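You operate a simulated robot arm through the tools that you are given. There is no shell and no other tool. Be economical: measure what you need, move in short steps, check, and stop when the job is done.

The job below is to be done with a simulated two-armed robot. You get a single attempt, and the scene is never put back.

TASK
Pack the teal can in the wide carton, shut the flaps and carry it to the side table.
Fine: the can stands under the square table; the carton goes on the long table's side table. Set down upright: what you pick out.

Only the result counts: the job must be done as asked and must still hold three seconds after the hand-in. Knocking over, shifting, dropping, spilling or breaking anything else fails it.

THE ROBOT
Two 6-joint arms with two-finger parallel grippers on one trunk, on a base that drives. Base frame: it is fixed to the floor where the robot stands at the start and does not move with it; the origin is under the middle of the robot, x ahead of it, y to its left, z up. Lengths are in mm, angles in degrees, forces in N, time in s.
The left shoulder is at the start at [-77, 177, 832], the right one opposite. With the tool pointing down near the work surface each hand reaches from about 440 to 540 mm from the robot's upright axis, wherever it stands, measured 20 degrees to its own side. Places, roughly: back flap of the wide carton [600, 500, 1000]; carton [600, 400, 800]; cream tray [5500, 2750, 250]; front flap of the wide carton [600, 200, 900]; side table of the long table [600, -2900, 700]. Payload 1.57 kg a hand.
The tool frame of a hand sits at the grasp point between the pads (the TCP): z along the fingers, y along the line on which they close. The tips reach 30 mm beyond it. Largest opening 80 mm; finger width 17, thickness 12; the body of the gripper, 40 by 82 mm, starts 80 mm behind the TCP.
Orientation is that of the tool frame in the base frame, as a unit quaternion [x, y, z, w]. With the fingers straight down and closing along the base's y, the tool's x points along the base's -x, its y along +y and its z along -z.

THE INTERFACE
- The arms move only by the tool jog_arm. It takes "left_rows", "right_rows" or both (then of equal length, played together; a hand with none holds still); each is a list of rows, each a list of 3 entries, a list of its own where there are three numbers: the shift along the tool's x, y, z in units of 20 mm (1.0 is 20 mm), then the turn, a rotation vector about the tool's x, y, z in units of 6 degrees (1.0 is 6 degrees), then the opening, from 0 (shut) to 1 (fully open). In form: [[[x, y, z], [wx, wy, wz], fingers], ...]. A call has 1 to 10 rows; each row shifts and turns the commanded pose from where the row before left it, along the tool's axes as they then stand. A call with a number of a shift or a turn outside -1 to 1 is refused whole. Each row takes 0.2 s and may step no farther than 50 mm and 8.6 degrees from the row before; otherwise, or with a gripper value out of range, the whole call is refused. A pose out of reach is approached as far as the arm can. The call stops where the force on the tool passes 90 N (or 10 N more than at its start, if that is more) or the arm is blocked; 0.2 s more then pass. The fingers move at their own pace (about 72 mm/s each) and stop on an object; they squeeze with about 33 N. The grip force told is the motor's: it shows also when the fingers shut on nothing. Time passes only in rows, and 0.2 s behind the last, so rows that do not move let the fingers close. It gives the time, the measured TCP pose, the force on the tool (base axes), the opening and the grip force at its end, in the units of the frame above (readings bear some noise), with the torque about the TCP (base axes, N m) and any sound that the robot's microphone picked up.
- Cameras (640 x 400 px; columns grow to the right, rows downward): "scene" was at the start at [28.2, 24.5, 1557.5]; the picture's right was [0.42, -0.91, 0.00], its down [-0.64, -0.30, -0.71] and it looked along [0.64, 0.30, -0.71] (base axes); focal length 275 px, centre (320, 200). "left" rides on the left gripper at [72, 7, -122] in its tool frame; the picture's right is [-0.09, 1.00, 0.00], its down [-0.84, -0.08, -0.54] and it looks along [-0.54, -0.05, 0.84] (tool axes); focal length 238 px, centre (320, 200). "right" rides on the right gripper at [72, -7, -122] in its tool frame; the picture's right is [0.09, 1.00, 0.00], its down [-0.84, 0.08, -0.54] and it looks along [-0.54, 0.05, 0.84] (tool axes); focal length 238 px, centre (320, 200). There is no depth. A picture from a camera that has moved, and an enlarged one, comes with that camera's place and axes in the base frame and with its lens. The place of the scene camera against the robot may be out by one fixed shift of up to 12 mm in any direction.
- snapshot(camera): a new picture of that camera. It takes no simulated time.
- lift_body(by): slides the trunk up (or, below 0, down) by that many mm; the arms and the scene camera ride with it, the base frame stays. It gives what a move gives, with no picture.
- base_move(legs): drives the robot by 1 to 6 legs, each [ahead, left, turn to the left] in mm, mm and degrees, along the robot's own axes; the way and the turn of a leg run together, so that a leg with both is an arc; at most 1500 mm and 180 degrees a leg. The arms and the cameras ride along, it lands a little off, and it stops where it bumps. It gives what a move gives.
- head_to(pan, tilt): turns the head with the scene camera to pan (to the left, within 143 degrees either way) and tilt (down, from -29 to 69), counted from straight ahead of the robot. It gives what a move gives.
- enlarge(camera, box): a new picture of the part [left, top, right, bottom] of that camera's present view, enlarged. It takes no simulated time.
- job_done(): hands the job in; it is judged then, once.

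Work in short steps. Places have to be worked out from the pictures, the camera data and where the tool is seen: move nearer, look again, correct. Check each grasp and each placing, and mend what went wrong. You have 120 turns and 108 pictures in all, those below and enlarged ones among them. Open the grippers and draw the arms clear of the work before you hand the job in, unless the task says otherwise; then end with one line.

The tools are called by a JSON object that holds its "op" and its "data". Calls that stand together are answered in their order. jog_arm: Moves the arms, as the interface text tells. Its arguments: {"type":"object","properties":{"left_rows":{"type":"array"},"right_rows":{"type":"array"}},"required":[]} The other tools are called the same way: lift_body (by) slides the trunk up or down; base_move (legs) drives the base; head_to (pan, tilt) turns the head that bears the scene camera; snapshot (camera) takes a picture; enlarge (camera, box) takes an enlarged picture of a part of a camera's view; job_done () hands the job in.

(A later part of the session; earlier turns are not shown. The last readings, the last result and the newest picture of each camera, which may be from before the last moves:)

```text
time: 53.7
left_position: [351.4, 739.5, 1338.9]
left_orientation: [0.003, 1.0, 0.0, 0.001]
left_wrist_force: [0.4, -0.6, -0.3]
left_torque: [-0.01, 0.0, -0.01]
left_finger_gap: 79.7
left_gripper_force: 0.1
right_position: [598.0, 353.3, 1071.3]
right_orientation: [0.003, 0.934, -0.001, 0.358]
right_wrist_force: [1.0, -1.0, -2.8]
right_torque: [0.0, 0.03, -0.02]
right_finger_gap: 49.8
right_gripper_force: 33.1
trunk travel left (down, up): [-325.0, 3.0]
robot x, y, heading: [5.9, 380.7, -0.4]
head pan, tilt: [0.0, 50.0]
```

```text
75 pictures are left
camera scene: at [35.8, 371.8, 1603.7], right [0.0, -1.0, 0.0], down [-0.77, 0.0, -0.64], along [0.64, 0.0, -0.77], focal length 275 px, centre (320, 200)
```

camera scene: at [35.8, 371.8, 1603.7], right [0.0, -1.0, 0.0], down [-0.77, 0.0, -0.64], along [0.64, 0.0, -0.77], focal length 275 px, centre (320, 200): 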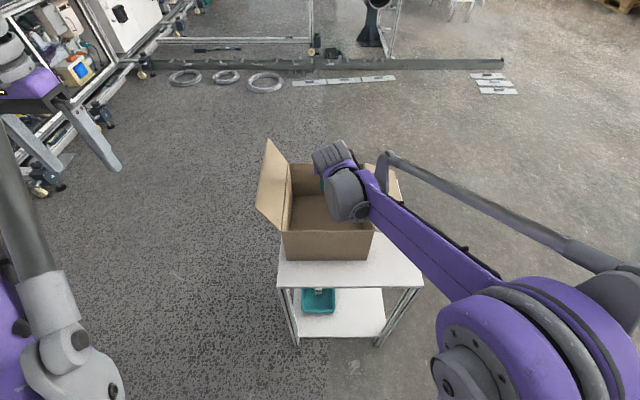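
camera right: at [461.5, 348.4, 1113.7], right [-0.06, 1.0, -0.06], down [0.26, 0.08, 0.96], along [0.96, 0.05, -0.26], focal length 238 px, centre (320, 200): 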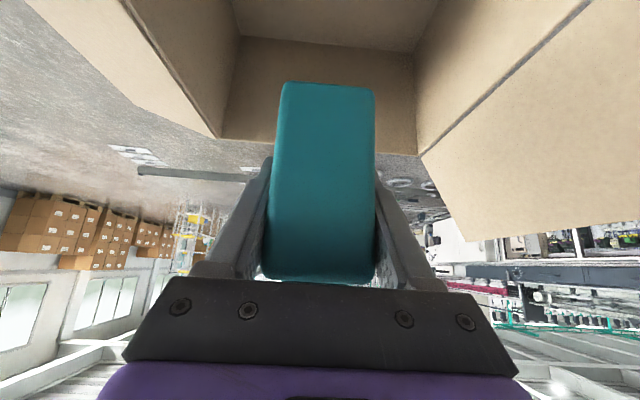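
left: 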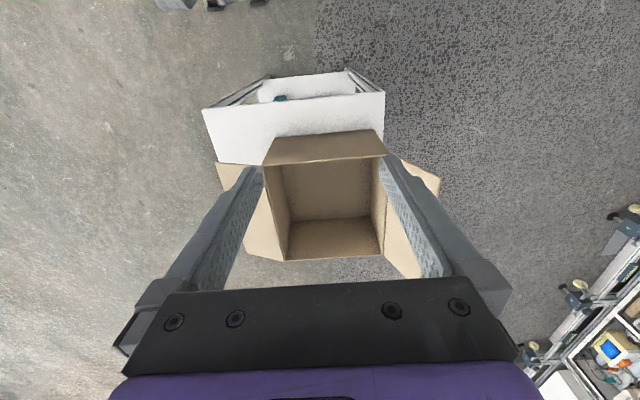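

Position is good; centred in y. I drive another 75 ahead and then descend with force watch.

{"op": "base_move", "data": {"legs": [[75, 0, 0]]}}

{"op": "jog_arm", "data": {"right_rows": [[[0.9, 0, 1], [0, 0, 0], 0], [[0.9, 0, 1], [0, 0, 0], 0], [[0.9, 0, 1], [0, 0, 0], 0], [[0.9, 0, 1], [0, 0, 0], 0], [[0.9, 0, 1], [0, 0, 0], 0]]}}

{"op": "snapshot", "data": {"camera": "right"}}

{"op": "enlarge", "data": {"camera": "scene", "box": [200, 120, 480, 320]}}

```text
time: 54.8
left_position: [424.7, 738.5, 1338.7]
left_orientation: [0.003, 1.0, 0.0, -0.001]
left_wrist_force: [-0.5, 0.6, 0.6]
left_torque: [0.02, 0.03, 0.0]
left_finger_gap: 79.8
left_gripper_force: 0.0
right_position: [669.7, 354.1, 1070.3]
right_orientation: [0.002, 0.934, 0.0, 0.358]
right_wrist_force: [-1.1, 0.1, -3.7]
right_torque: [0.04, 0.0, 0.01]
right_finger_gap: 49.8
right_gripper_force: 33.3
trunk travel left (down, up): [-325.0, 3.0]
robot x, y, heading: [81.1, 381.4, -0.2]
head pan, tilt: [0.0, 50.0]
```

```text
time: 56.0
left_position: [425.6, 739.6, 1338.7]
left_orientation: [0.003, 1.0, 0.001, 0.0]
left_wrist_force: [0.6, 0.3, 0.3]
left_torque: [0.02, 0.01, 0.0]
left_finger_gap: 80.3
left_gripper_force: 0.1
right_position: [671.8, 353.4, 934.9]
right_orientation: [0.002, 0.934, 0.0, 0.358]
right_wrist_force: [0.3, 0.6, -3.1]
right_torque: [-0.02, 0.01, -0.02]
right_finger_gap: 49.9
right_gripper_force: 33.1
trunk travel left (down, up): [-325.0, 3.0]
robot x, y, heading: [75.8, 381.1, -0.5]
head pan, tilt: [0.0, 50.0]
```

```text
74 pictures are left
camera right: at [536.2, 347.9, 977.5], right [-0.06, 1.0, -0.06], down [0.26, 0.08, 0.96], along [0.96, 0.05, -0.26], focal length 238 px, centre (320, 200)
```

right: 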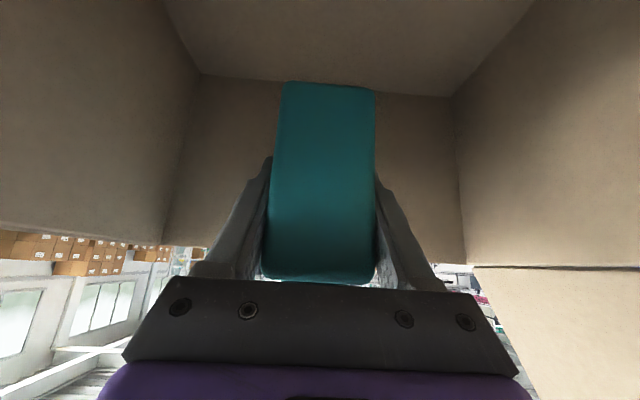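

```text
2.00 times, centred on (340, 220) of scene
camera zoom: at [110.5, 371.5, 1603.7], right [0.0, -1.0, 0.0], down [-0.77, 0.0, -0.64], along [0.64, 0.0, -0.77], focal length 551 px, centre (280, 160)
```

zoom: 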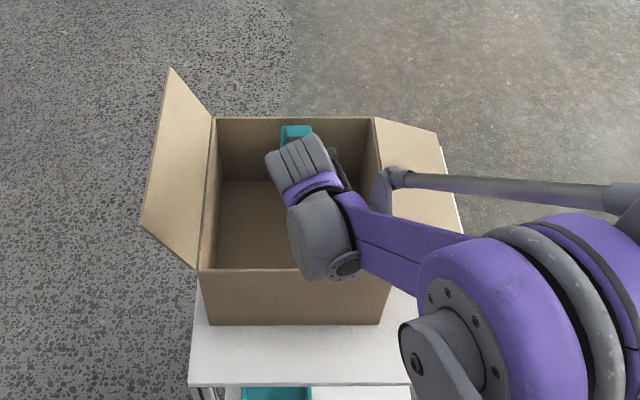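

Inside now; floor estimated at z≈795, so the can should touch at TCP z≈850. Descend in smaller steps.

{"op": "jog_arm", "data": {"right_rows": [[[0.9, 0, 1], [0, 0, 0], 0], [[0.9, 0, 1], [0, 0, 0], 0], [[0.45, 0, 0.5], [0, 0, 0], 0]]}}

{"op": "jog_arm", "data": {"right_rows": [[[0.15, 0, 0.167], [0, 0, 0], 0], [[0.15, 0, 0.167], [0, 0, 0], 0], [[0.15, 0, 0.167], [0, 0, 0], 0]]}}

```text
time: 56.8
left_position: [425.4, 739.3, 1339.1]
left_orientation: [0.002, 1.0, 0.0, -0.001]
left_wrist_force: [-0.5, 0.2, 0.1]
left_torque: [0.01, 0.01, 0.0]
left_finger_gap: 80.0
left_gripper_force: 0.0
right_position: [670.3, 353.8, 868.8]
right_orientation: [0.002, 0.934, 0.001, 0.359]
right_wrist_force: [0.4, -0.2, -3.4]
right_torque: [-0.02, 0.0, -0.05]
right_finger_gap: 49.9
right_gripper_force: 32.8
trunk travel left (down, up): [-325.0, 3.0]
robot x, y, heading: [78.7, 378.9, -0.1]
head pan, tilt: [0.0, 50.0]
```

```text
time: 57.6
left_position: [423.9, 738.9, 1338.8]
left_orientation: [0.002, 1.0, 0.0, 0.0]
left_wrist_force: [0.9, -0.3, 0.3]
left_torque: [-0.01, 0.03, -0.01]
left_finger_gap: 79.9
left_gripper_force: 0.2
right_position: [671.5, 353.7, 856.7]
right_orientation: [0.002, 0.933, 0.0, 0.359]
right_wrist_force: [0.4, -0.5, -3.6]
right_torque: [0.04, 0.03, 0.05]
right_finger_gap: 49.9
right_gripper_force: 33.2
trunk travel left (down, up): [-325.0, 3.0]
robot x, y, heading: [76.9, 384.1, -0.3]
head pan, tilt: [0.0, 50.0]
```

No contact yet; continue down gently.

{"op": "jog_arm", "data": {"right_rows": [[[0.1, 0, 0.11], [0, 0, 0], 0], [[0.1, 0, 0.11], [0, 0, 0], 0]]}}

{"op": "jog_arm", "data": {"right_rows": [[[0.1, 0, 0.11], [0, 0, 0], 0]]}}

{"op": "snapshot", "data": {"camera": "right"}}

```text
time: 58.2
left_position: [422.7, 739.7, 1340.6]
left_orientation: [0.003, 1.0, 0.001, 0.001]
left_wrist_force: [-0.1, 0.0, 0.0]
left_torque: [0.01, -0.03, 0.01]
left_finger_gap: 80.1
left_gripper_force: 0.1
right_position: [670.5, 353.5, 854.3]
right_orientation: [0.001, 0.932, 0.0, 0.362]
right_wrist_force: [2.2, -2.1, 36.2]
right_torque: [-0.19, 0.21, -0.08]
right_finger_gap: 49.8
right_gripper_force: 33.5
trunk travel left (down, up): [-325.0, 3.0]
robot x, y, heading: [82.5, 377.1, -0.3]
head pan, tilt: [0.0, 50.0]
```

```text
time: 58.6
left_position: [423.1, 740.6, 1339.8]
left_orientation: [0.002, 1.0, 0.0, 0.0]
left_wrist_force: [-0.3, 0.8, 0.1]
left_torque: [-0.03, 0.0, -0.03]
left_finger_gap: 79.8
left_gripper_force: 0.0
right_position: [670.7, 354.7, 849.1]
right_orientation: [0.001, 0.933, 0.0, 0.36]
right_wrist_force: [2.0, -0.6, 34.5]
right_torque: [-0.2, 0.0, -0.02]
right_finger_gap: 49.0
right_gripper_force: 33.4
trunk travel left (down, up): [-325.0, 3.0]
robot x, y, heading: [80.9, 382.0, -0.2]
head pan, tilt: [0.0, 50.0]
```

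```text
72 pictures are left
camera right: at [534.5, 348.7, 890.9], right [-0.06, 1.0, -0.06], down [0.26, 0.08, 0.96], along [0.96, 0.05, -0.26], focal length 238 px, centre (320, 200)
```

right: 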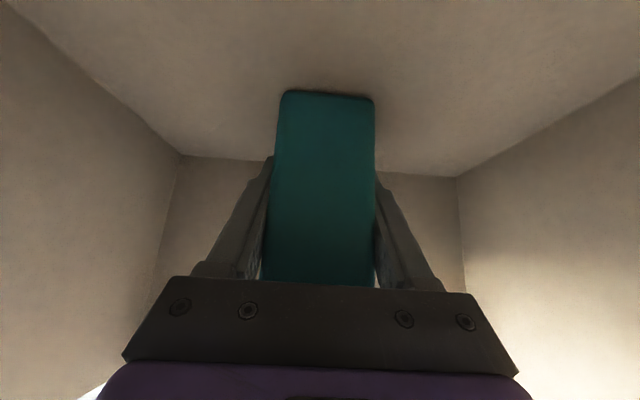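

Contact: the can stands on the carton floor. I relieve slightly, open, and rise straight up.

{"op": "jog_arm", "data": {"right_rows": [[[-0.1, 0, -0.11], [0, 0, 0], 0], [[0, 0, 0], [0, 0, 0], 0.8], [[0, 0, 0], [0, 0, 0], 1], [[0, 0, 0], [0, 0, 0], 1], [[0, 0, 0], [0, 0, 0], 1]]}}

{"op": "snapshot", "data": {"camera": "right"}}

{"op": "jog_arm", "data": {"right_rows": [[[-0.45, 0, -0.5], [0, 0, 0], 1], [[-0.45, 0, -0.5], [0, 0, 0], 1], [[-0.9, 0, -1], [0, 0, 0], 1], [[-0.9, 0, -1], [0, 0, 0], 1], [[-0.9, 0, -1], [0, 0, 0], 1], [[-0.9, 0, -1], [0, 0, 0], 1], [[-0.9, 0, -1], [0, 0, 0], 1], [[-0.9, 0, -1], [0, 0, 0], 1], [[-0.9, 0, -1], [0, 0, 0], 1], [[-0.9, 0, -1], [0, 0, 0], 1]]}}

{"op": "snapshot", "data": {"camera": "right"}}

```text
time: 59.8
left_position: [424.6, 739.0, 1338.4]
left_orientation: [0.003, 1.0, 0.001, -0.001]
left_wrist_force: [0.7, -0.1, 0.7]
left_torque: [-0.01, -0.02, 0.0]
left_finger_gap: 80.0
left_gripper_force: 0.1
right_position: [671.0, 354.4, 850.0]
right_orientation: [0.002, 0.933, 0.0, 0.359]
right_wrist_force: [-0.6, -0.7, 0.7]
right_torque: [0.01, -0.01, 0.0]
right_finger_gap: 79.9
right_gripper_force: 0.2
trunk travel left (down, up): [-325.0, 3.0]
robot x, y, heading: [81.8, 379.1, -0.2]
head pan, tilt: [0.0, 50.0]
```

```text
71 pictures are left
camera right: at [535.8, 348.6, 892.7], right [-0.06, 1.0, -0.06], down [0.26, 0.08, 0.96], along [0.96, 0.05, -0.26], focal length 238 px, centre (320, 200)
```

right: 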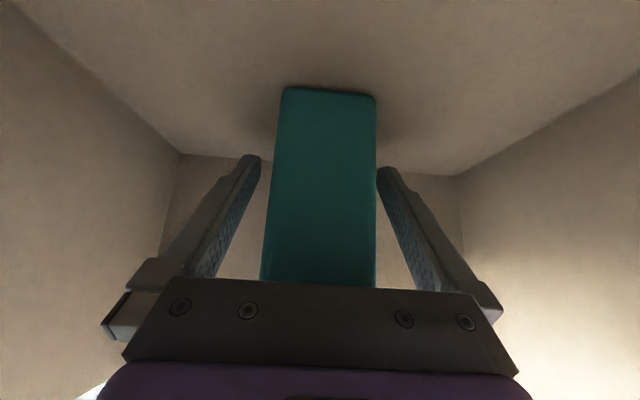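

```text
time: 62.0
left_position: [425.7, 739.7, 1340.2]
left_orientation: [0.002, 1.0, 0.0, 0.0]
left_wrist_force: [-1.1, -0.8, 0.0]
left_torque: [0.0, 0.01, 0.02]
left_finger_gap: 79.9
left_gripper_force: 0.0
right_position: [670.9, 352.8, 1093.3]
right_orientation: [0.002, 0.933, 0.0, 0.359]
right_wrist_force: [0.6, 0.2, -0.3]
right_torque: [0.04, 0.02, 0.0]
right_finger_gap: 79.9
right_gripper_force: 0.1
trunk travel left (down, up): [-325.0, 3.0]
robot x, y, heading: [80.2, 381.1, -0.2]
head pan, tilt: [0.0, 50.0]
```

```text
70 pictures are left
camera right: at [535.2, 348.0, 1135.7], right [-0.06, 1.0, -0.06], down [0.26, 0.08, 0.96], along [0.96, 0.05, -0.26], focal length 238 px, centre (320, 200)
```

right: 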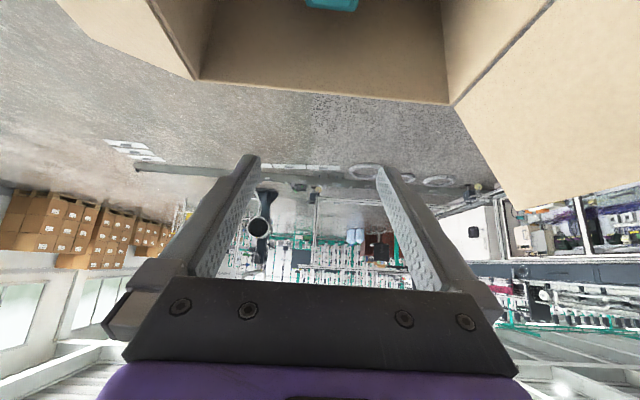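

The can stands upright in the carton. Plan: drive around to the table's −y side, face +y, and pinch the two flapless x-walls with both hands tool-down. First back out and drive round.

{"op": "base_move", "data": {"legs": [[-450, 0, 0], [0, -1080, 0], [980, 0, 0], [0, 0, 90]]}}

{"op": "jog_arm", "data": {"right_rows": [[[0, 0, -1], [0, 1, 0], 1], [[0, 0, -1], [0, 1, 0], 1], [[0, 0, -1], [0, 1, 0], 1], [[0, 0, -1], [0, 1, 0], 1], [[0, 0, 0], [0, 1, 0], 1], [[0, 0, 0], [0, 1, 0], 1], [[0, 0, 0], [0, 1, 0], 1]]}}

{"op": "head_to", "data": {"pan": 0, "tilt": 45}}

{"op": "snapshot", "data": {"camera": "scene"}}

```text
time: 82.5
left_position: [240.1, -359.1, 1338.0]
left_orientation: [-0.703, 0.711, 0.0, 0.0]
left_wrist_force: [-0.3, 0.1, 0.5]
left_torque: [0.02, -0.02, -0.03]
left_finger_gap: 80.0
left_gripper_force: 0.1
right_position: [628.7, -116.4, 1093.6]
right_orientation: [-0.656, 0.665, 0.251, 0.254]
right_wrist_force: [0.0, -0.3, -0.1]
right_torque: [0.0, 0.03, 0.0]
right_finger_gap: 80.1
right_gripper_force: 0.0
trunk travel left (down, up): [-325.0, 3.0]
robot x, y, heading: [595.5, -707.5, 89.3]
head pan, tilt: [0.0, 50.0]
```

```text
time: 84.2
left_position: [240.3, -357.4, 1339.5]
left_orientation: [-0.702, 0.712, 0.0, -0.001]
left_wrist_force: [0.0, 0.4, 1.1]
left_torque: [-0.02, 0.01, -0.01]
left_finger_gap: 79.7
left_gripper_force: 0.1
right_position: [627.9, -159.7, 1158.4]
right_orientation: [-0.703, 0.712, 0.0, -0.001]
right_wrist_force: [-0.1, 0.7, -0.7]
right_torque: [-0.02, -0.02, 0.03]
right_finger_gap: 79.8
right_gripper_force: 0.1
trunk travel left (down, up): [-325.0, 3.0]
robot x, y, heading: [596.9, -706.4, 88.9]
head pan, tilt: [0.0, 50.0]
```

```text
time: 84.8
left_position: [240.2, -358.9, 1338.8]
left_orientation: [-0.702, 0.712, 0.001, -0.001]
left_wrist_force: [-0.6, -0.4, -0.5]
left_torque: [0.02, -0.02, 0.01]
left_finger_gap: 79.7
left_gripper_force: 0.1
right_position: [627.5, -158.6, 1160.0]
right_orientation: [-0.702, 0.712, -0.001, 0.0]
right_wrist_force: [0.6, 0.0, -0.1]
right_torque: [0.03, 0.0, -0.01]
right_finger_gap: 80.0
right_gripper_force: 0.0
trunk travel left (down, up): [-325.0, 3.0]
robot x, y, heading: [594.0, -708.4, 89.1]
head pan, tilt: [0.0, 45.0]
```

```text
69 pictures are left
camera scene: at [591.3, -678.6, 1610.6], right [1.0, -0.01, 0.0], down [-0.01, -0.71, -0.71], along [0.01, 0.71, -0.71], focal length 275 px, centre (320, 200)
```

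scene: 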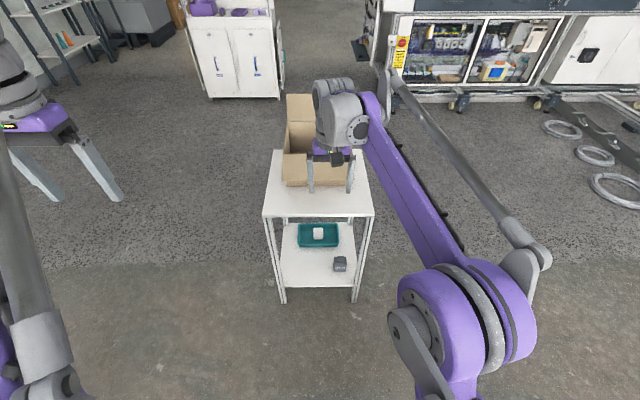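

Now bring both hands to about ±140 mm lateral, 480 mm ahead, z≈1160.

{"op": "jog_arm", "data": {"left_rows": [[[-0.66, -1, 0.9], [0, 0, 0], 1], [[-0.66, -1, 0.9], [0, 0, 0], 1], [[-0.66, -1, 0.9], [0, 0, 0], 1], [[-0.66, -1, 0.9], [0, 0, 0], 1], [[-0.66, -1, 0.9], [0, 0, 0], 1], [[-0.66, -1, 0.9], [0, 0, 0], 1], [[-0.66, -1, 0.9], [0, 0, 0], 1], [[-0.66, -1, 0.9], [0, 0, 0], 1], [[-0.66, -1, 0.9], [0, 0, 0], 1], [[-0.66, -1, 0.9], [0, 0, 0], 1]], "right_rows": [[[0.34, -0.535, 0], [0, 0, 0], 1], [[0.34, -0.535, 0], [0, 0, 0], 1], [[0.34, -0.535, 0], [0, 0, 0], 1], [[0.34, -0.535, 0], [0, 0, 0], 1], [[0.34, -0.535, 0], [0, 0, 0], 1], [[0.34, -0.535, 0], [0, 0, 0], 1], [[0.34, -0.535, 0], [0, 0, 0], 1], [[0.34, -0.535, 0], [0, 0, 0], 1], [[0.34, -0.535, 0], [0, 0, 0], 1], [[0.34, -0.535, 0], [0, 0, 0], 1]]}}

{"op": "base_move", "data": {"legs": [[350, -15, 0.9]]}}

{"op": "snapshot", "data": {"camera": "left"}}

{"op": "snapshot", "data": {"camera": "right"}}

{"op": "snapshot", "data": {"camera": "scene"}}

```text
time: 87.0
left_position: [443.4, -228.8, 1158.9]
left_orientation: [-0.702, 0.712, 0.0, 0.0]
left_wrist_force: [0.5, -0.3, 0.3]
left_torque: [0.0, 0.03, -0.02]
left_finger_gap: 80.0
left_gripper_force: 0.0
right_position: [734.9, -228.8, 1158.4]
right_orientation: [-0.702, 0.712, 0.0, -0.001]
right_wrist_force: [0.1, 0.3, -0.7]
right_torque: [0.02, 0.0, -0.02]
right_finger_gap: 80.0
right_gripper_force: 0.0
trunk travel left (down, up): [-325.0, 3.0]
robot x, y, heading: [596.4, -704.3, 89.2]
head pan, tilt: [0.0, 45.0]
```

```text
time: 89.3
left_position: [454.4, 118.6, 1158.6]
left_orientation: [0.708, -0.707, 0.0, -0.001]
left_wrist_force: [-0.7, 0.2, 0.5]
left_torque: [0.01, 0.01, 0.0]
left_finger_gap: 79.9
left_gripper_force: 0.1
right_position: [744.3, 122.6, 1158.8]
right_orientation: [0.708, -0.706, 0.001, 0.0]
right_wrist_force: [0.3, 0.6, -0.1]
right_torque: [0.02, 0.02, -0.03]
right_finger_gap: 79.9
right_gripper_force: 0.1
trunk travel left (down, up): [-325.0, 3.0]
robot x, y, heading: [617.2, -358.7, 90.1]
head pan, tilt: [0.0, 45.0]
```

```text
68 pictures are left
camera left: at [446.4, 45.3, 1280.4], right [-1.0, 0.09, 0.0], down [0.08, 0.84, 0.54], along [0.05, 0.54, -0.84], focal length 238 px, centre (320, 200)
```

left: 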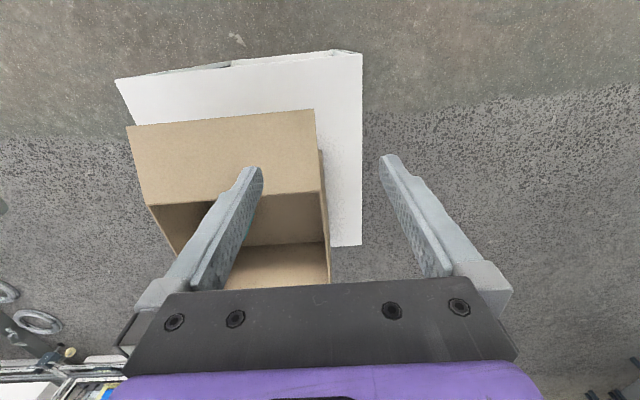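

```text
67 pictures are left
camera right: at [751.3, 51.2, 1280.6], right [-1.0, -0.09, 0.0], down [-0.08, 0.84, 0.54], along [-0.05, 0.54, -0.84], focal length 238 px, centre (320, 200)
```

right: 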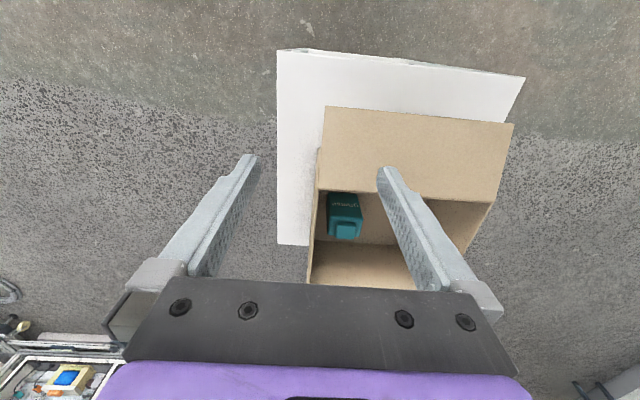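

```text
66 pictures are left
camera scene: at [608.2, -328.9, 1610.5], right [1.0, 0.0, 0.0], down [0.0, -0.71, -0.71], along [0.0, 0.71, -0.71], focal length 275 px, centre (320, 200)
```

scene: 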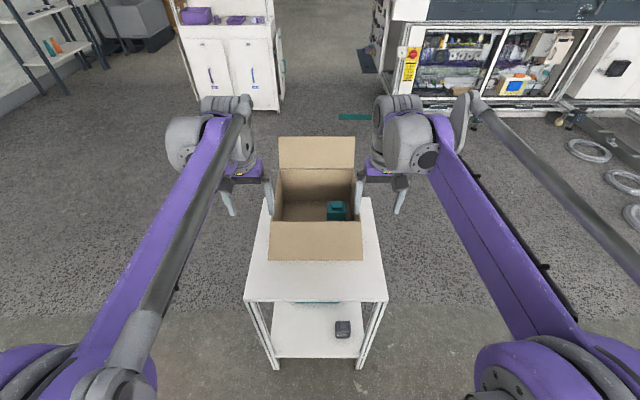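

The hands straddle the carton nicely. Walls about x 466 and 740. I drive 225 ahead so that the hands come to mid-wall (y≈345).

{"op": "base_move", "data": {"legs": [[225, 0, 0]]}}

{"op": "jog_arm", "data": {"left_rows": [[[0, -0.3, 1], [0, 0, 0], 1], [[0, -0.3, 1], [0, 0, 0], 1], [[0, 0, 1], [0, 0, 0], 1], [[0, 0, 1], [0, 0, 0], 1], [[0, 0, 1], [0, 0, 0], 1], [[0, 0, 1], [0, 0, 0], 1]], "right_rows": [[[0, 0.1, 1], [0, 0, 0], 1], [[0, 0.1, 1], [0, 0, 0], 1], [[0, 0, 1], [0, 0, 0], 1], [[0, 0, 1], [0, 0, 0], 1], [[0, 0, 1], [0, 0, 0], 1], [[0, 0, 1], [0, 0, 0], 1]]}}

{"op": "snapshot", "data": {"camera": "left"}}

{"op": "snapshot", "data": {"camera": "right"}}

{"op": "snapshot", "data": {"camera": "scene"}}

```text
time: 91.0
left_position: [449.8, 342.8, 1158.7]
left_orientation: [0.708, -0.706, -0.001, 0.002]
left_wrist_force: [0.7, 0.8, 0.8]
left_torque: [-0.01, 0.06, -0.02]
left_finger_gap: 80.0
left_gripper_force: 0.2
right_position: [741.3, 348.7, 1159.0]
right_orientation: [0.708, -0.706, 0.0, 0.001]
right_wrist_force: [-0.5, -0.7, 0.0]
right_torque: [-0.01, 0.0, 0.01]
right_finger_gap: 80.0
right_gripper_force: 0.0
trunk travel left (down, up): [-325.0, 3.0]
robot x, y, heading: [608.9, -136.7, 90.2]
head pan, tilt: [0.0, 45.0]
```

```text
time: 92.4
left_position: [461.3, 342.0, 1039.2]
left_orientation: [0.709, -0.706, 0.0, 0.0]
left_wrist_force: [1.2, -0.2, -0.6]
left_torque: [0.03, -0.02, 0.0]
left_finger_gap: 80.2
left_gripper_force: 0.1
right_position: [733.7, 346.5, 1039.2]
right_orientation: [0.708, -0.706, 0.0, 0.0]
right_wrist_force: [-0.3, 0.1, 0.9]
right_torque: [0.03, -0.01, -0.03]
right_finger_gap: 80.2
right_gripper_force: 0.0
trunk travel left (down, up): [-325.0, 3.0]
robot x, y, heading: [613.9, -136.4, 90.1]
head pan, tilt: [0.0, 45.0]
```

```text
65 pictures are left
camera left: at [453.8, 269.7, 1160.1], right [-1.0, 0.09, 0.0], down [0.08, 0.84, 0.54], along [0.05, 0.54, -0.84], focal length 238 px, centre (320, 200)
```

left: 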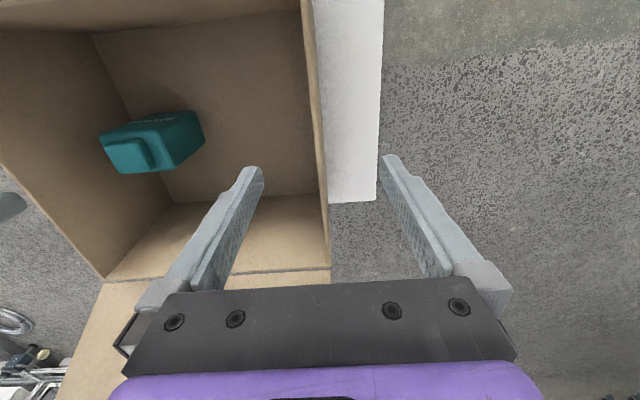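

```text
64 pictures are left
camera right: at [741.9, 275.0, 1160.9], right [-1.0, -0.1, 0.0], down [-0.08, 0.84, 0.54], along [-0.05, 0.54, -0.84], focal length 238 px, centre (320, 200)
```

right: 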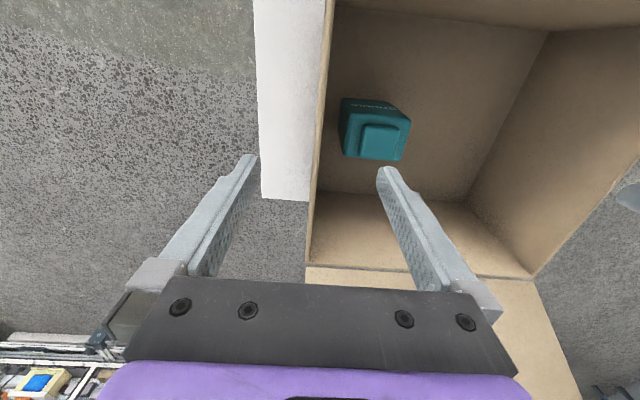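

```text
63 pictures are left
camera scene: at [604.5, -104.5, 1610.6], right [1.0, 0.0, 0.0], down [0.0, -0.71, -0.71], along [0.0, 0.71, -0.71], focal length 275 px, centre (320, 200)
```

scene: 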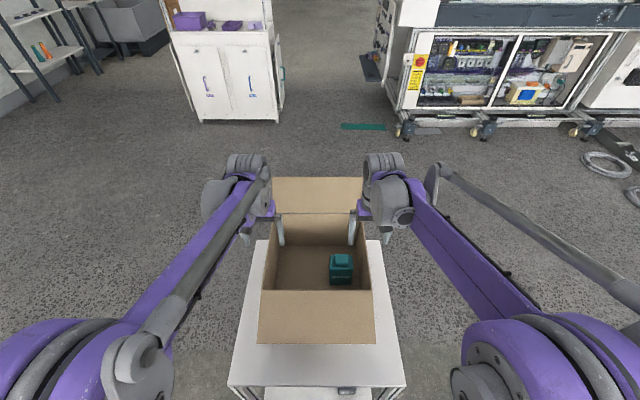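

Rims sit near TCPs (left wall 461–465, right wall 735–739). I shift the right hand 3 mm and lower both 95 mm over the walls.

{"op": "jog_arm", "data": {"left_rows": [[[0, -0.1, 0.95], [0, 0, 0], 1], [[0, 0, 0.95], [0, 0, 0], 1], [[0, 0, 0.95], [0, 0, 0], 1], [[0, 0, 0.95], [0, 0, 0], 1], [[0, 0, 0.95], [0, 0, 0], 1]], "right_rows": [[[0, -0.17, 0.95], [0, 0, 0], 1], [[0, 0, 0.95], [0, 0, 0], 1], [[0, 0, 0.95], [0, 0, 0], 1], [[0, 0, 0.95], [0, 0, 0], 1], [[0, 0, 0.95], [0, 0, 0], 1]]}}

{"op": "snapshot", "data": {"camera": "left"}}

{"op": "snapshot", "data": {"camera": "right"}}

```text
time: 93.6
left_position: [462.1, 339.2, 948.1]
left_orientation: [0.708, -0.706, -0.002, -0.003]
left_wrist_force: [-0.1, 0.5, 0.2]
left_torque: [0.01, 0.02, 0.02]
left_finger_gap: 80.2
left_gripper_force: 0.1
right_position: [738.2, 345.3, 949.4]
right_orientation: [0.707, -0.707, -0.004, -0.002]
right_wrist_force: [3.1, 6.6, 79.0]
right_torque: [0.13, 3.79, -0.32]
right_finger_gap: 77.4
right_gripper_force: 0.2
trunk travel left (down, up): [-325.0, 3.0]
robot x, y, heading: [610.9, -133.6, 90.1]
head pan, tilt: [0.0, 45.0]
```

```text
62 pictures are left
camera left: at [455.1, 266.0, 1068.9], right [-1.0, 0.09, 0.0], down [0.07, 0.83, 0.55], along [0.05, 0.55, -0.84], focal length 238 px, centre (320, 200)
```

left: 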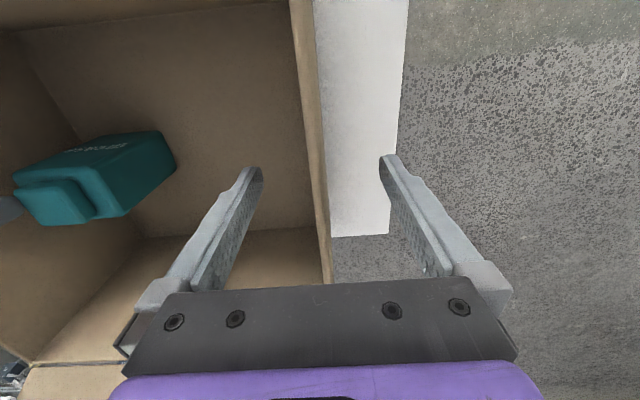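

```text
61 pictures are left
camera right: at [744.8, 273.2, 1071.0], right [-1.0, -0.09, 0.0], down [-0.08, 0.83, 0.55], along [-0.05, 0.55, -0.84], focal length 238 px, centre (320, 200)
```

right: 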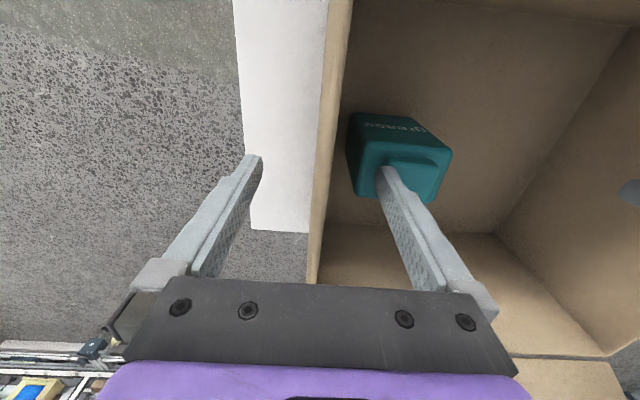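

The right inner finger is pressing on the can's top (79 N). I raise the right hand, narrow the opening, and go down again.

{"op": "jog_arm", "data": {"right_rows": [[[0, 0, -1], [0, 0, 0], 1], [[0, 0, -1], [0, 0, 0], 0.45], [[0, 0, 0], [0, 0, 0], 0.45], [[0, 0, 0], [0, 0, 0], 0.45]]}}

{"op": "snapshot", "data": {"camera": "right"}}

```text
time: 94.6
left_position: [462.0, 340.7, 943.2]
left_orientation: [0.709, -0.705, 0.0, 0.0]
left_wrist_force: [-0.2, 0.0, -0.3]
left_torque: [0.02, 0.01, 0.0]
left_finger_gap: 80.1
left_gripper_force: 0.1
right_position: [737.2, 346.5, 983.6]
right_orientation: [0.708, -0.706, 0.001, 0.0]
right_wrist_force: [0.1, -0.4, -0.3]
right_torque: [-0.03, 0.03, 0.02]
right_finger_gap: 36.2
right_gripper_force: 0.0
trunk travel left (down, up): [-325.0, 3.0]
robot x, y, heading: [609.1, -135.1, 89.9]
head pan, tilt: [0.0, 45.0]
```

```text
60 pictures are left
camera right: at [745.2, 275.1, 1105.3], right [-1.0, -0.1, 0.0], down [-0.08, 0.84, 0.54], along [-0.05, 0.54, -0.84], focal length 238 px, centre (320, 200)
```

right: 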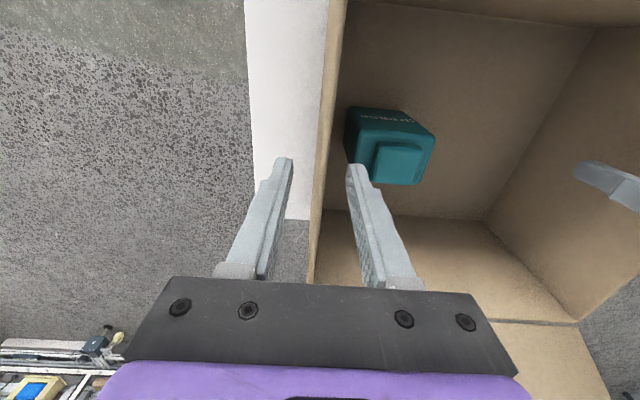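

Can still upright; the narrower fingers straddle the wall clear of it. Lower 40 mm and narrow the left too.

{"op": "jog_arm", "data": {"right_rows": [[[0, 0, 0.7], [0, 0, 0], 0.45], [[0, 0, 0.7], [0, 0, 0], 0.45], [[0, 0, 0.6], [0, 0, 0], 0.45]], "left_rows": [[[0, 0, 0], [0, 0, 0], 0.45], [[0, 0, 0], [0, 0, 0], 0.45], [[0, 0, 0], [0, 0, 0], 0.45]]}}

{"op": "snapshot", "data": {"camera": "right"}}

{"op": "snapshot", "data": {"camera": "left"}}

```text
time: 95.4
left_position: [462.2, 341.0, 943.0]
left_orientation: [0.708, -0.706, -0.001, 0.0]
left_wrist_force: [0.1, 0.1, 0.4]
left_torque: [0.0, -0.01, 0.01]
left_finger_gap: 36.0
left_gripper_force: 0.0
right_position: [739.6, 347.0, 943.9]
right_orientation: [0.708, -0.706, 0.0, 0.0]
right_wrist_force: [0.3, 1.9, -0.6]
right_torque: [0.02, 0.05, 0.02]
right_finger_gap: 36.2
right_gripper_force: 0.1
trunk travel left (down, up): [-325.0, 3.0]
robot x, y, heading: [611.0, -135.4, 89.9]
head pan, tilt: [0.0, 45.0]
```

```text
59 pictures are left
camera right: at [746.0, 275.8, 1065.1], right [-1.0, -0.1, 0.0], down [-0.08, 0.84, 0.54], along [-0.05, 0.54, -0.84], focal length 238 px, centre (320, 200)
```

right: 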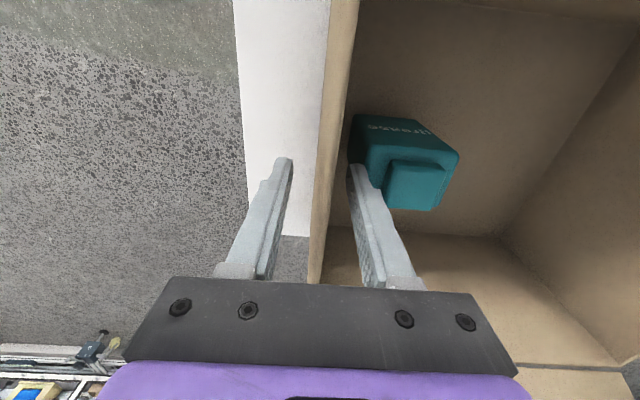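

```text
58 pictures are left
camera left: at [455.7, 269.1, 1065.1], right [-1.0, 0.09, 0.0], down [0.08, 0.84, 0.54], along [0.05, 0.54, -0.84], focal length 238 px, centre (320, 200)
```

left: 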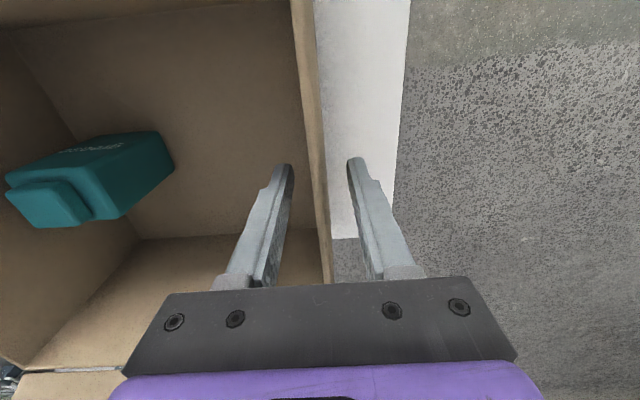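

Both straddle the rim. Close both on the walls.

{"op": "jog_arm", "data": {"right_rows": [[[0, 0, 0], [0, 0, 0], 0], [[0, 0, 0], [0, 0, 0], 0], [[0, 0, 0], [0, 0, 0], 0], [[0, 0, 0], [0, 0, 0], 0]], "left_rows": [[[0, 0, 0], [0, 0, 0], 0], [[0, 0, 0], [0, 0, 0], 0], [[0, 0, 0], [0, 0, 0], 0], [[0, 0, 0], [0, 0, 0], 0]]}}

{"op": "jog_arm", "data": {"right_rows": [[[0, 0, -0.25], [0, 0, 0], 0], [[0, 0, -0.25], [0, 0, 0], 0], [[0, 0, -0.25], [0, 0, 0], 0], [[0, 0, -0.25], [0, 0, 0], 0]], "left_rows": [[[0, 0, -0.25], [0, 0, 0], 0], [[0, 0, -0.25], [0, 0, 0], 0], [[0, 0, -0.25], [0, 0, 0], 0], [[0, 0, -0.25], [0, 0, 0], 0]]}}

{"op": "snapshot", "data": {"camera": "right"}}

{"op": "snapshot", "data": {"camera": "scene"}}

```text
time: 96.4
left_position: [463.9, 342.6, 943.9]
left_orientation: [0.708, -0.706, 0.0, 0.0]
left_wrist_force: [11.8, -1.4, 4.3]
left_torque: [0.14, 0.38, -0.06]
left_finger_gap: 5.0
left_gripper_force: 25.3
right_position: [738.3, 345.2, 943.9]
right_orientation: [0.708, -0.706, 0.0, 0.001]
right_wrist_force: [-14.6, 1.4, -2.8]
right_torque: [-0.05, -0.48, -0.12]
right_finger_gap: 4.9
right_gripper_force: 25.1
trunk travel left (down, up): [-325.0, 3.0]
robot x, y, heading: [607.5, -133.2, 89.9]
head pan, tilt: [0.0, 45.0]
```

```text
time: 97.4
left_position: [463.1, 342.8, 963.5]
left_orientation: [0.708, -0.707, 0.001, 0.0]
left_wrist_force: [22.3, -1.0, 0.3]
left_torque: [-0.06, -0.09, -0.15]
left_finger_gap: 4.8
left_gripper_force: 24.7
right_position: [738.0, 347.2, 964.6]
right_orientation: [0.708, -0.706, 0.0, 0.001]
right_wrist_force: [-21.7, 0.3, -8.1]
right_torque: [0.0, -0.79, -0.15]
right_finger_gap: 5.1
right_gripper_force: 25.3
trunk travel left (down, up): [-325.0, 3.0]
robot x, y, heading: [610.1, -131.5, 90.0]
head pan, tilt: [0.0, 45.0]
```

```text
57 pictures are left
camera right: at [745.5, 275.6, 1086.0], right [-1.0, -0.1, 0.0], down [-0.08, 0.84, 0.54], along [-0.05, 0.54, -0.84], focal length 238 px, centre (320, 200)
```

right: 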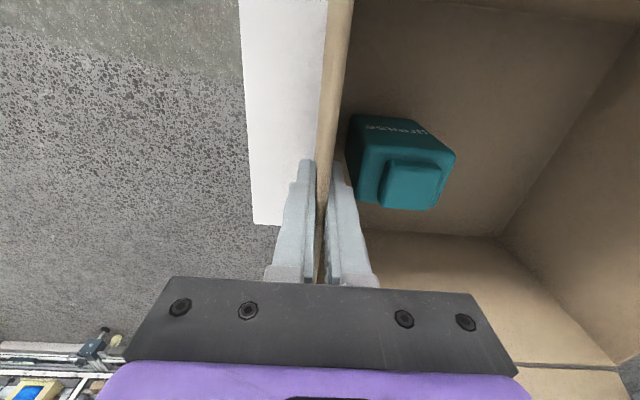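

```text
56 pictures are left
camera scene: at [604.4, -104.6, 1610.6], right [1.0, 0.0, 0.0], down [0.0, -0.71, -0.71], along [0.0, 0.71, -0.71], focal length 275 px, centre (320, 200)
```

scene: 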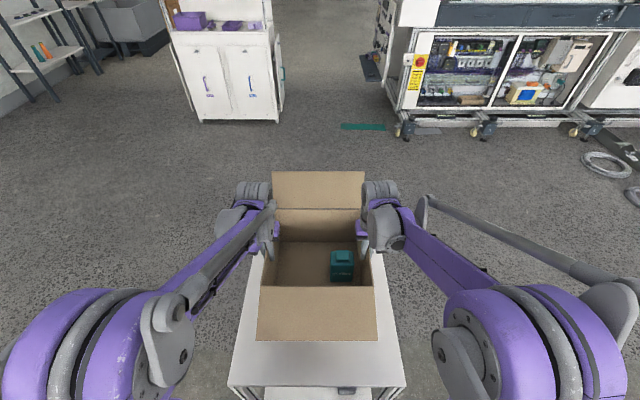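

Both hold and the carton has risen. I relax the internal pull slightly and raise another 60 mm.

{"op": "jog_arm", "data": {"right_rows": [[[0, 0.1, 0], [0, 0, 0], 0], [[0, 0, -0.5], [0, 0, 0], 0], [[0, 0, -0.5], [0, 0, 0], 0], [[0, 0, -0.5], [0, 0, 0], 0], [[0, 0, -0.5], [0, 0, 0], 0], [[0, 0, -0.5], [0, 0, 0], 0], [[0, 0, -0.5], [0, 0, 0], 0]], "left_rows": [[[0, -0.1, 0], [0, 0, 0], 0], [[0, 0, -0.5], [0, 0, 0], 0], [[0, 0, -0.5], [0, 0, 0], 0], [[0, 0, -0.5], [0, 0, 0], 0], [[0, 0, -0.5], [0, 0, 0], 0], [[0, 0, -0.5], [0, 0, 0], 0], [[0, 0, -0.5], [0, 0, 0], 0]]}}

{"op": "enlarge", "data": {"camera": "scene", "box": [200, 140, 440, 390]}}

```text
time: 99.0
left_position: [463.8, 342.4, 1023.4]
left_orientation: [0.709, -0.706, 0.0, 0.001]
left_wrist_force: [-16.4, -0.8, -0.6]
left_torque: [0.07, -0.76, -0.11]
left_finger_gap: 4.8
left_gripper_force: 25.2
right_position: [737.6, 347.0, 1024.1]
right_orientation: [0.708, -0.707, 0.001, 0.0]
right_wrist_force: [16.3, 1.2, -7.2]
right_torque: [-0.1, 0.07, -0.04]
right_finger_gap: 4.7
right_gripper_force: 25.3
trunk travel left (down, up): [-325.0, 3.0]
robot x, y, heading: [608.9, -128.9, 90.4]
head pan, tilt: [0.0, 45.0]
```

```text
1.60 times, centred on (320, 265) of scene
camera zoom: at [604.5, -104.6, 1610.6], right [1.0, 0.0, 0.0], down [0.0, -0.71, -0.71], along [0.0, 0.71, -0.71], focal length 440 px, centre (320, 96)
```

zoom: 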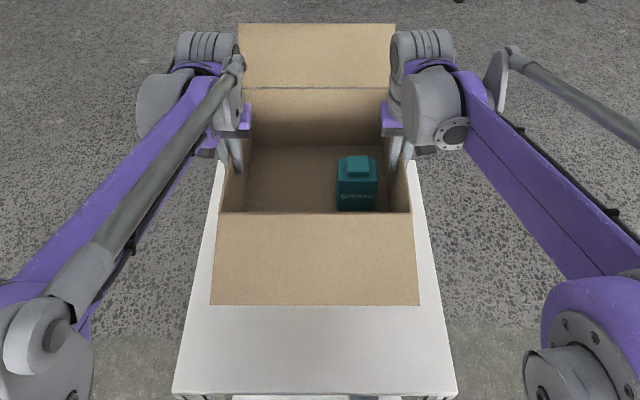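

The carton hangs level with the can upright (≈0.8 kg total). I back away gently and check.

{"op": "base_move", "data": {"legs": [[-250, 0, 0]]}}

{"op": "snapshot", "data": {"camera": "scene"}}

```text
time: 100.8
left_position: [465.1, 95.4, 1024.0]
left_orientation: [0.708, -0.707, -0.001, 0.001]
left_wrist_force: [-29.7, -0.9, -0.1]
left_torque: [-0.05, -0.83, -0.12]
left_finger_gap: 4.8
left_gripper_force: 25.1
right_position: [740.8, 99.7, 1025.0]
right_orientation: [0.708, -0.707, 0.001, -0.001]
right_wrist_force: [30.6, 1.3, -6.2]
right_torque: [-0.01, 0.35, -0.1]
right_finger_gap: 5.0
right_gripper_force: 25.2
trunk travel left (down, up): [-325.0, 3.0]
robot x, y, heading: [603.7, -380.7, 89.9]
head pan, tilt: [0.0, 45.0]
```

```text
54 pictures are left
camera scene: at [605.1, -352.7, 1610.8], right [1.0, 0.0, 0.0], down [0.0, -0.71, -0.71], along [0.0, 0.71, -0.71], focal length 275 px, centre (320, 200)
```

scene: 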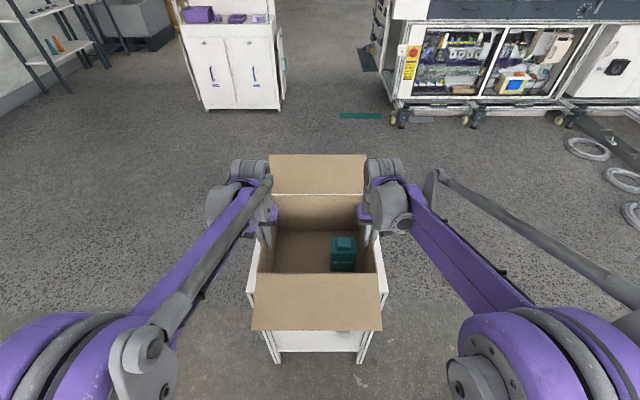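

All stable. I relax the slight squeeze, back up farther, and turn around in two halves.

{"op": "jog_arm", "data": {"right_rows": [[[0, -0.06, 0], [0, 0, 0], 0]], "left_rows": [[[0, 0.06, 0], [0, 0, 0], 0]]}}

{"op": "base_move", "data": {"legs": [[-600, 0, 0], [0, 0, -60]]}}

{"op": "snapshot", "data": {"camera": "scene"}}

```text
time: 101.2
left_position: [465.0, 92.7, 1023.0]
left_orientation: [0.707, -0.707, 0.0, 0.0]
left_wrist_force: [10.1, -0.2, -0.6]
left_torque: [0.11, -0.34, -0.11]
left_finger_gap: 4.7
left_gripper_force: 24.9
right_position: [739.6, 98.8, 1022.3]
right_orientation: [0.708, -0.707, 0.0, 0.0]
right_wrist_force: [-10.6, 0.7, -7.0]
right_torque: [-0.22, -0.17, -0.16]
right_finger_gap: 4.5
right_gripper_force: 24.9
trunk travel left (down, up): [-325.0, 3.0]
robot x, y, heading: [605.5, -383.4, 90.1]
head pan, tilt: [0.0, 45.0]
```

```text
time: 107.2
left_position: [952.0, -618.0, 1022.8]
left_orientation: [-0.253, 0.967, -0.001, 0.001]
left_wrist_force: [14.8, -26.5, -1.2]
left_torque: [-0.04, 0.13, -0.15]
left_finger_gap: 4.9
left_gripper_force: 25.4
right_position: [1090.6, -855.2, 1023.1]
right_orientation: [-0.255, 0.967, -0.001, 0.0]
right_wrist_force: [-14.9, 26.8, -6.5]
right_torque: [-0.44, -0.31, -0.07]
right_finger_gap: 4.7
right_gripper_force: 25.2
trunk travel left (down, up): [-325.0, 3.0]
robot x, y, heading: [602.5, -974.6, 29.6]
head pan, tilt: [0.0, 45.0]
```

```text
53 pictures are left
camera scene: at [637.8, -968.1, 1610.6], right [0.49, -0.87, 0.0], down [-0.62, -0.35, -0.71], along [0.61, 0.35, -0.71], focal length 275 px, centre (320, 200)
```

scene: 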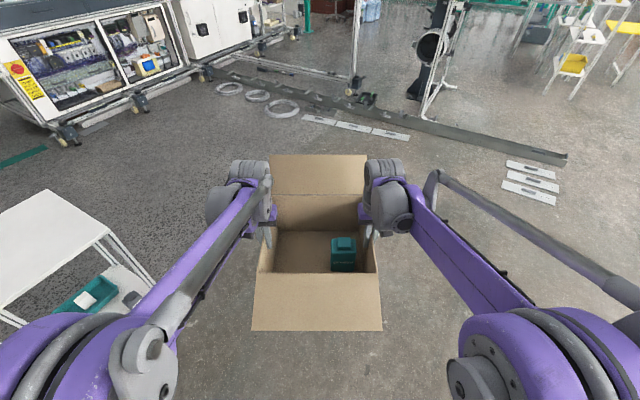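

Stable. Turn the remaining 120° to face the side table.

{"op": "base_move", "data": {"legs": [[0, 0, -60], [0, 0, -60]]}}

{"op": "snapshot", "data": {"camera": "scene"}}

{"op": "head_to", "data": {"pan": 0, "tilt": 25}}

{"op": "snapshot", "data": {"camera": "scene"}}

```text
time: 113.0
left_position: [742.4, -1457.3, 1023.4]
left_orientation: [0.715, 0.699, -0.001, -0.001]
left_wrist_force: [-3.1, 1.2, -0.8]
left_torque: [0.07, -0.07, -0.08]
left_finger_gap: 5.1
left_gripper_force: 25.6
right_position: [466.0, -1453.5, 1023.7]
right_orientation: [0.715, 0.699, 0.001, 0.0]
right_wrist_force: [4.2, -1.1, -6.7]
right_torque: [0.0, 0.44, -0.1]
right_finger_gap: 5.0
right_gripper_force: 25.2
trunk travel left (down, up): [-325.0, 3.0]
robot x, y, heading: [608.1, -975.6, -91.4]
head pan, tilt: [0.0, 45.0]
```

```text
52 pictures are left
camera scene: at [603.4, -1025.5, 1610.6], right [-1.0, 0.02, 0.0], down [0.02, 0.71, -0.71], along [-0.02, -0.71, -0.71], focal length 275 px, centre (320, 200)
```

scene: 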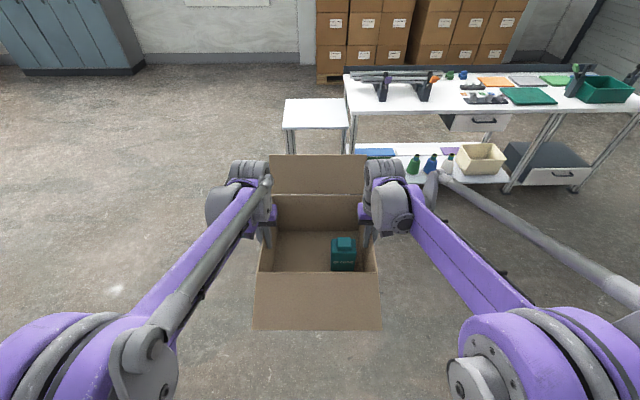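

```text
time: 113.8
left_position: [741.3, -1456.0, 1023.5]
left_orientation: [0.715, 0.699, -0.001, -0.001]
left_wrist_force: [-0.3, 0.0, -1.3]
left_torque: [-0.02, -0.09, -0.11]
left_finger_gap: 4.9
left_gripper_force: 25.2
right_position: [466.5, -1456.2, 1023.5]
right_orientation: [0.715, 0.699, 0.0, 0.0]
right_wrist_force: [0.3, -0.9, -5.5]
right_torque: [0.14, 0.4, -0.13]
right_finger_gap: 4.5
right_gripper_force: 25.9
trunk travel left (down, up): [-325.0, 3.0]
robot x, y, heading: [610.1, -979.0, -91.4]
head pan, tilt: [0.0, 25.0]
```

```text
51 pictures are left
camera scene: at [603.2, -1036.3, 1641.1], right [-1.0, 0.02, 0.0], down [0.01, 0.42, -0.91], along [-0.02, -0.91, -0.42], focal length 275 px, centre (320, 200)
```

scene: 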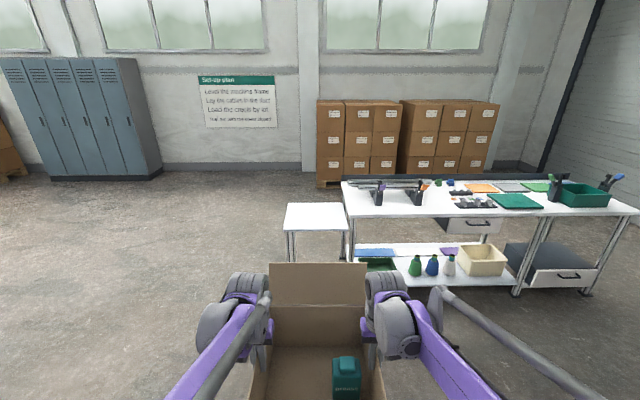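

The side table is ahead, roughly x 385–792, front edge y≈−2600. I approach 750 mm and correct the heading.

{"op": "base_move", "data": {"legs": [[750, 0, 1.4]]}}

{"op": "enlarge", "data": {"camera": "scene", "box": [200, 150, 480, 330]}}

{"op": "snapshot", "data": {"camera": "left"}}

{"op": "snapshot", "data": {"camera": "right"}}

```text
time: 117.9
left_position: [743.3, -2209.0, 1024.2]
left_orientation: [0.708, 0.706, 0.0, 0.0]
left_wrist_force: [-0.3, 0.6, -2.2]
left_torque: [0.05, -0.11, -0.12]
left_finger_gap: 5.0
left_gripper_force: 25.4
right_position: [469.0, -2213.1, 1023.4]
right_orientation: [0.707, 0.707, -0.001, 0.0]
right_wrist_force: [0.0, -0.7, -5.2]
right_torque: [0.08, 0.39, -0.14]
right_finger_gap: 4.8
right_gripper_force: 25.2
trunk travel left (down, up): [-325.0, 3.0]
robot x, y, heading: [600.4, -1728.9, -89.9]
head pan, tilt: [0.0, 25.0]
```

```text
2.22 times, centred on (340, 240) of scene
camera zoom: at [595.3, -1791.9, 1641.1], right [-1.0, 0.0, 0.0], down [0.0, 0.42, -0.91], along [0.0, -0.91, -0.42], focal length 612 px, centre (276, 111)
```

zoom: 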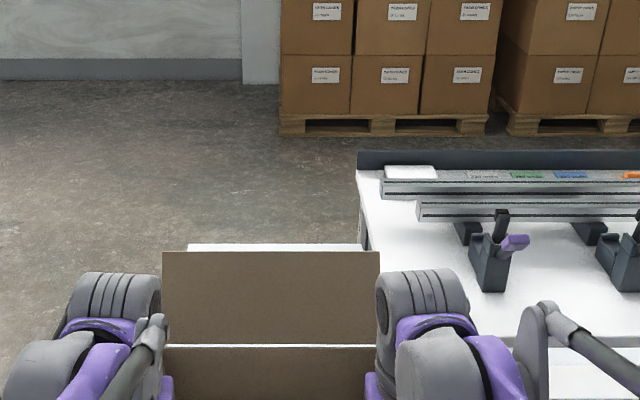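

```text
49 pictures are left
camera left: at [749.0, -2138.0, 1144.9], right [1.0, -0.09, 0.0], down [-0.08, -0.84, 0.54], along [-0.05, -0.54, -0.84], focal length 238 px, centre (320, 200)
```

left: 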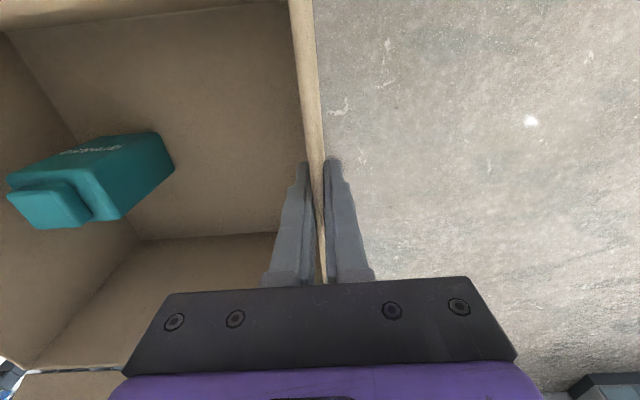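

```text
48 pictures are left
camera right: at [460.9, -2140.1, 1145.4], right [1.0, 0.09, 0.0], down [0.08, -0.84, 0.54], along [0.05, -0.54, -0.84], focal length 238 px, centre (320, 200)
```

right: 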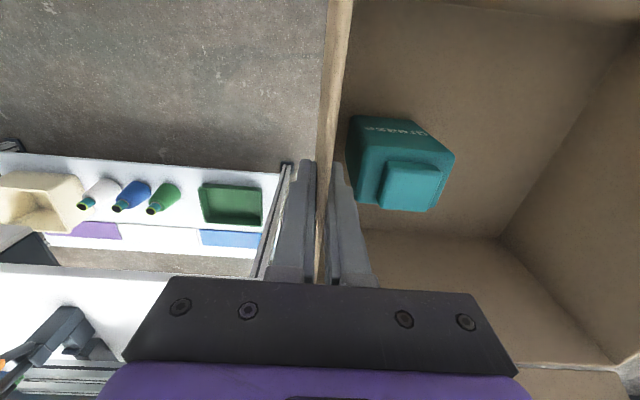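

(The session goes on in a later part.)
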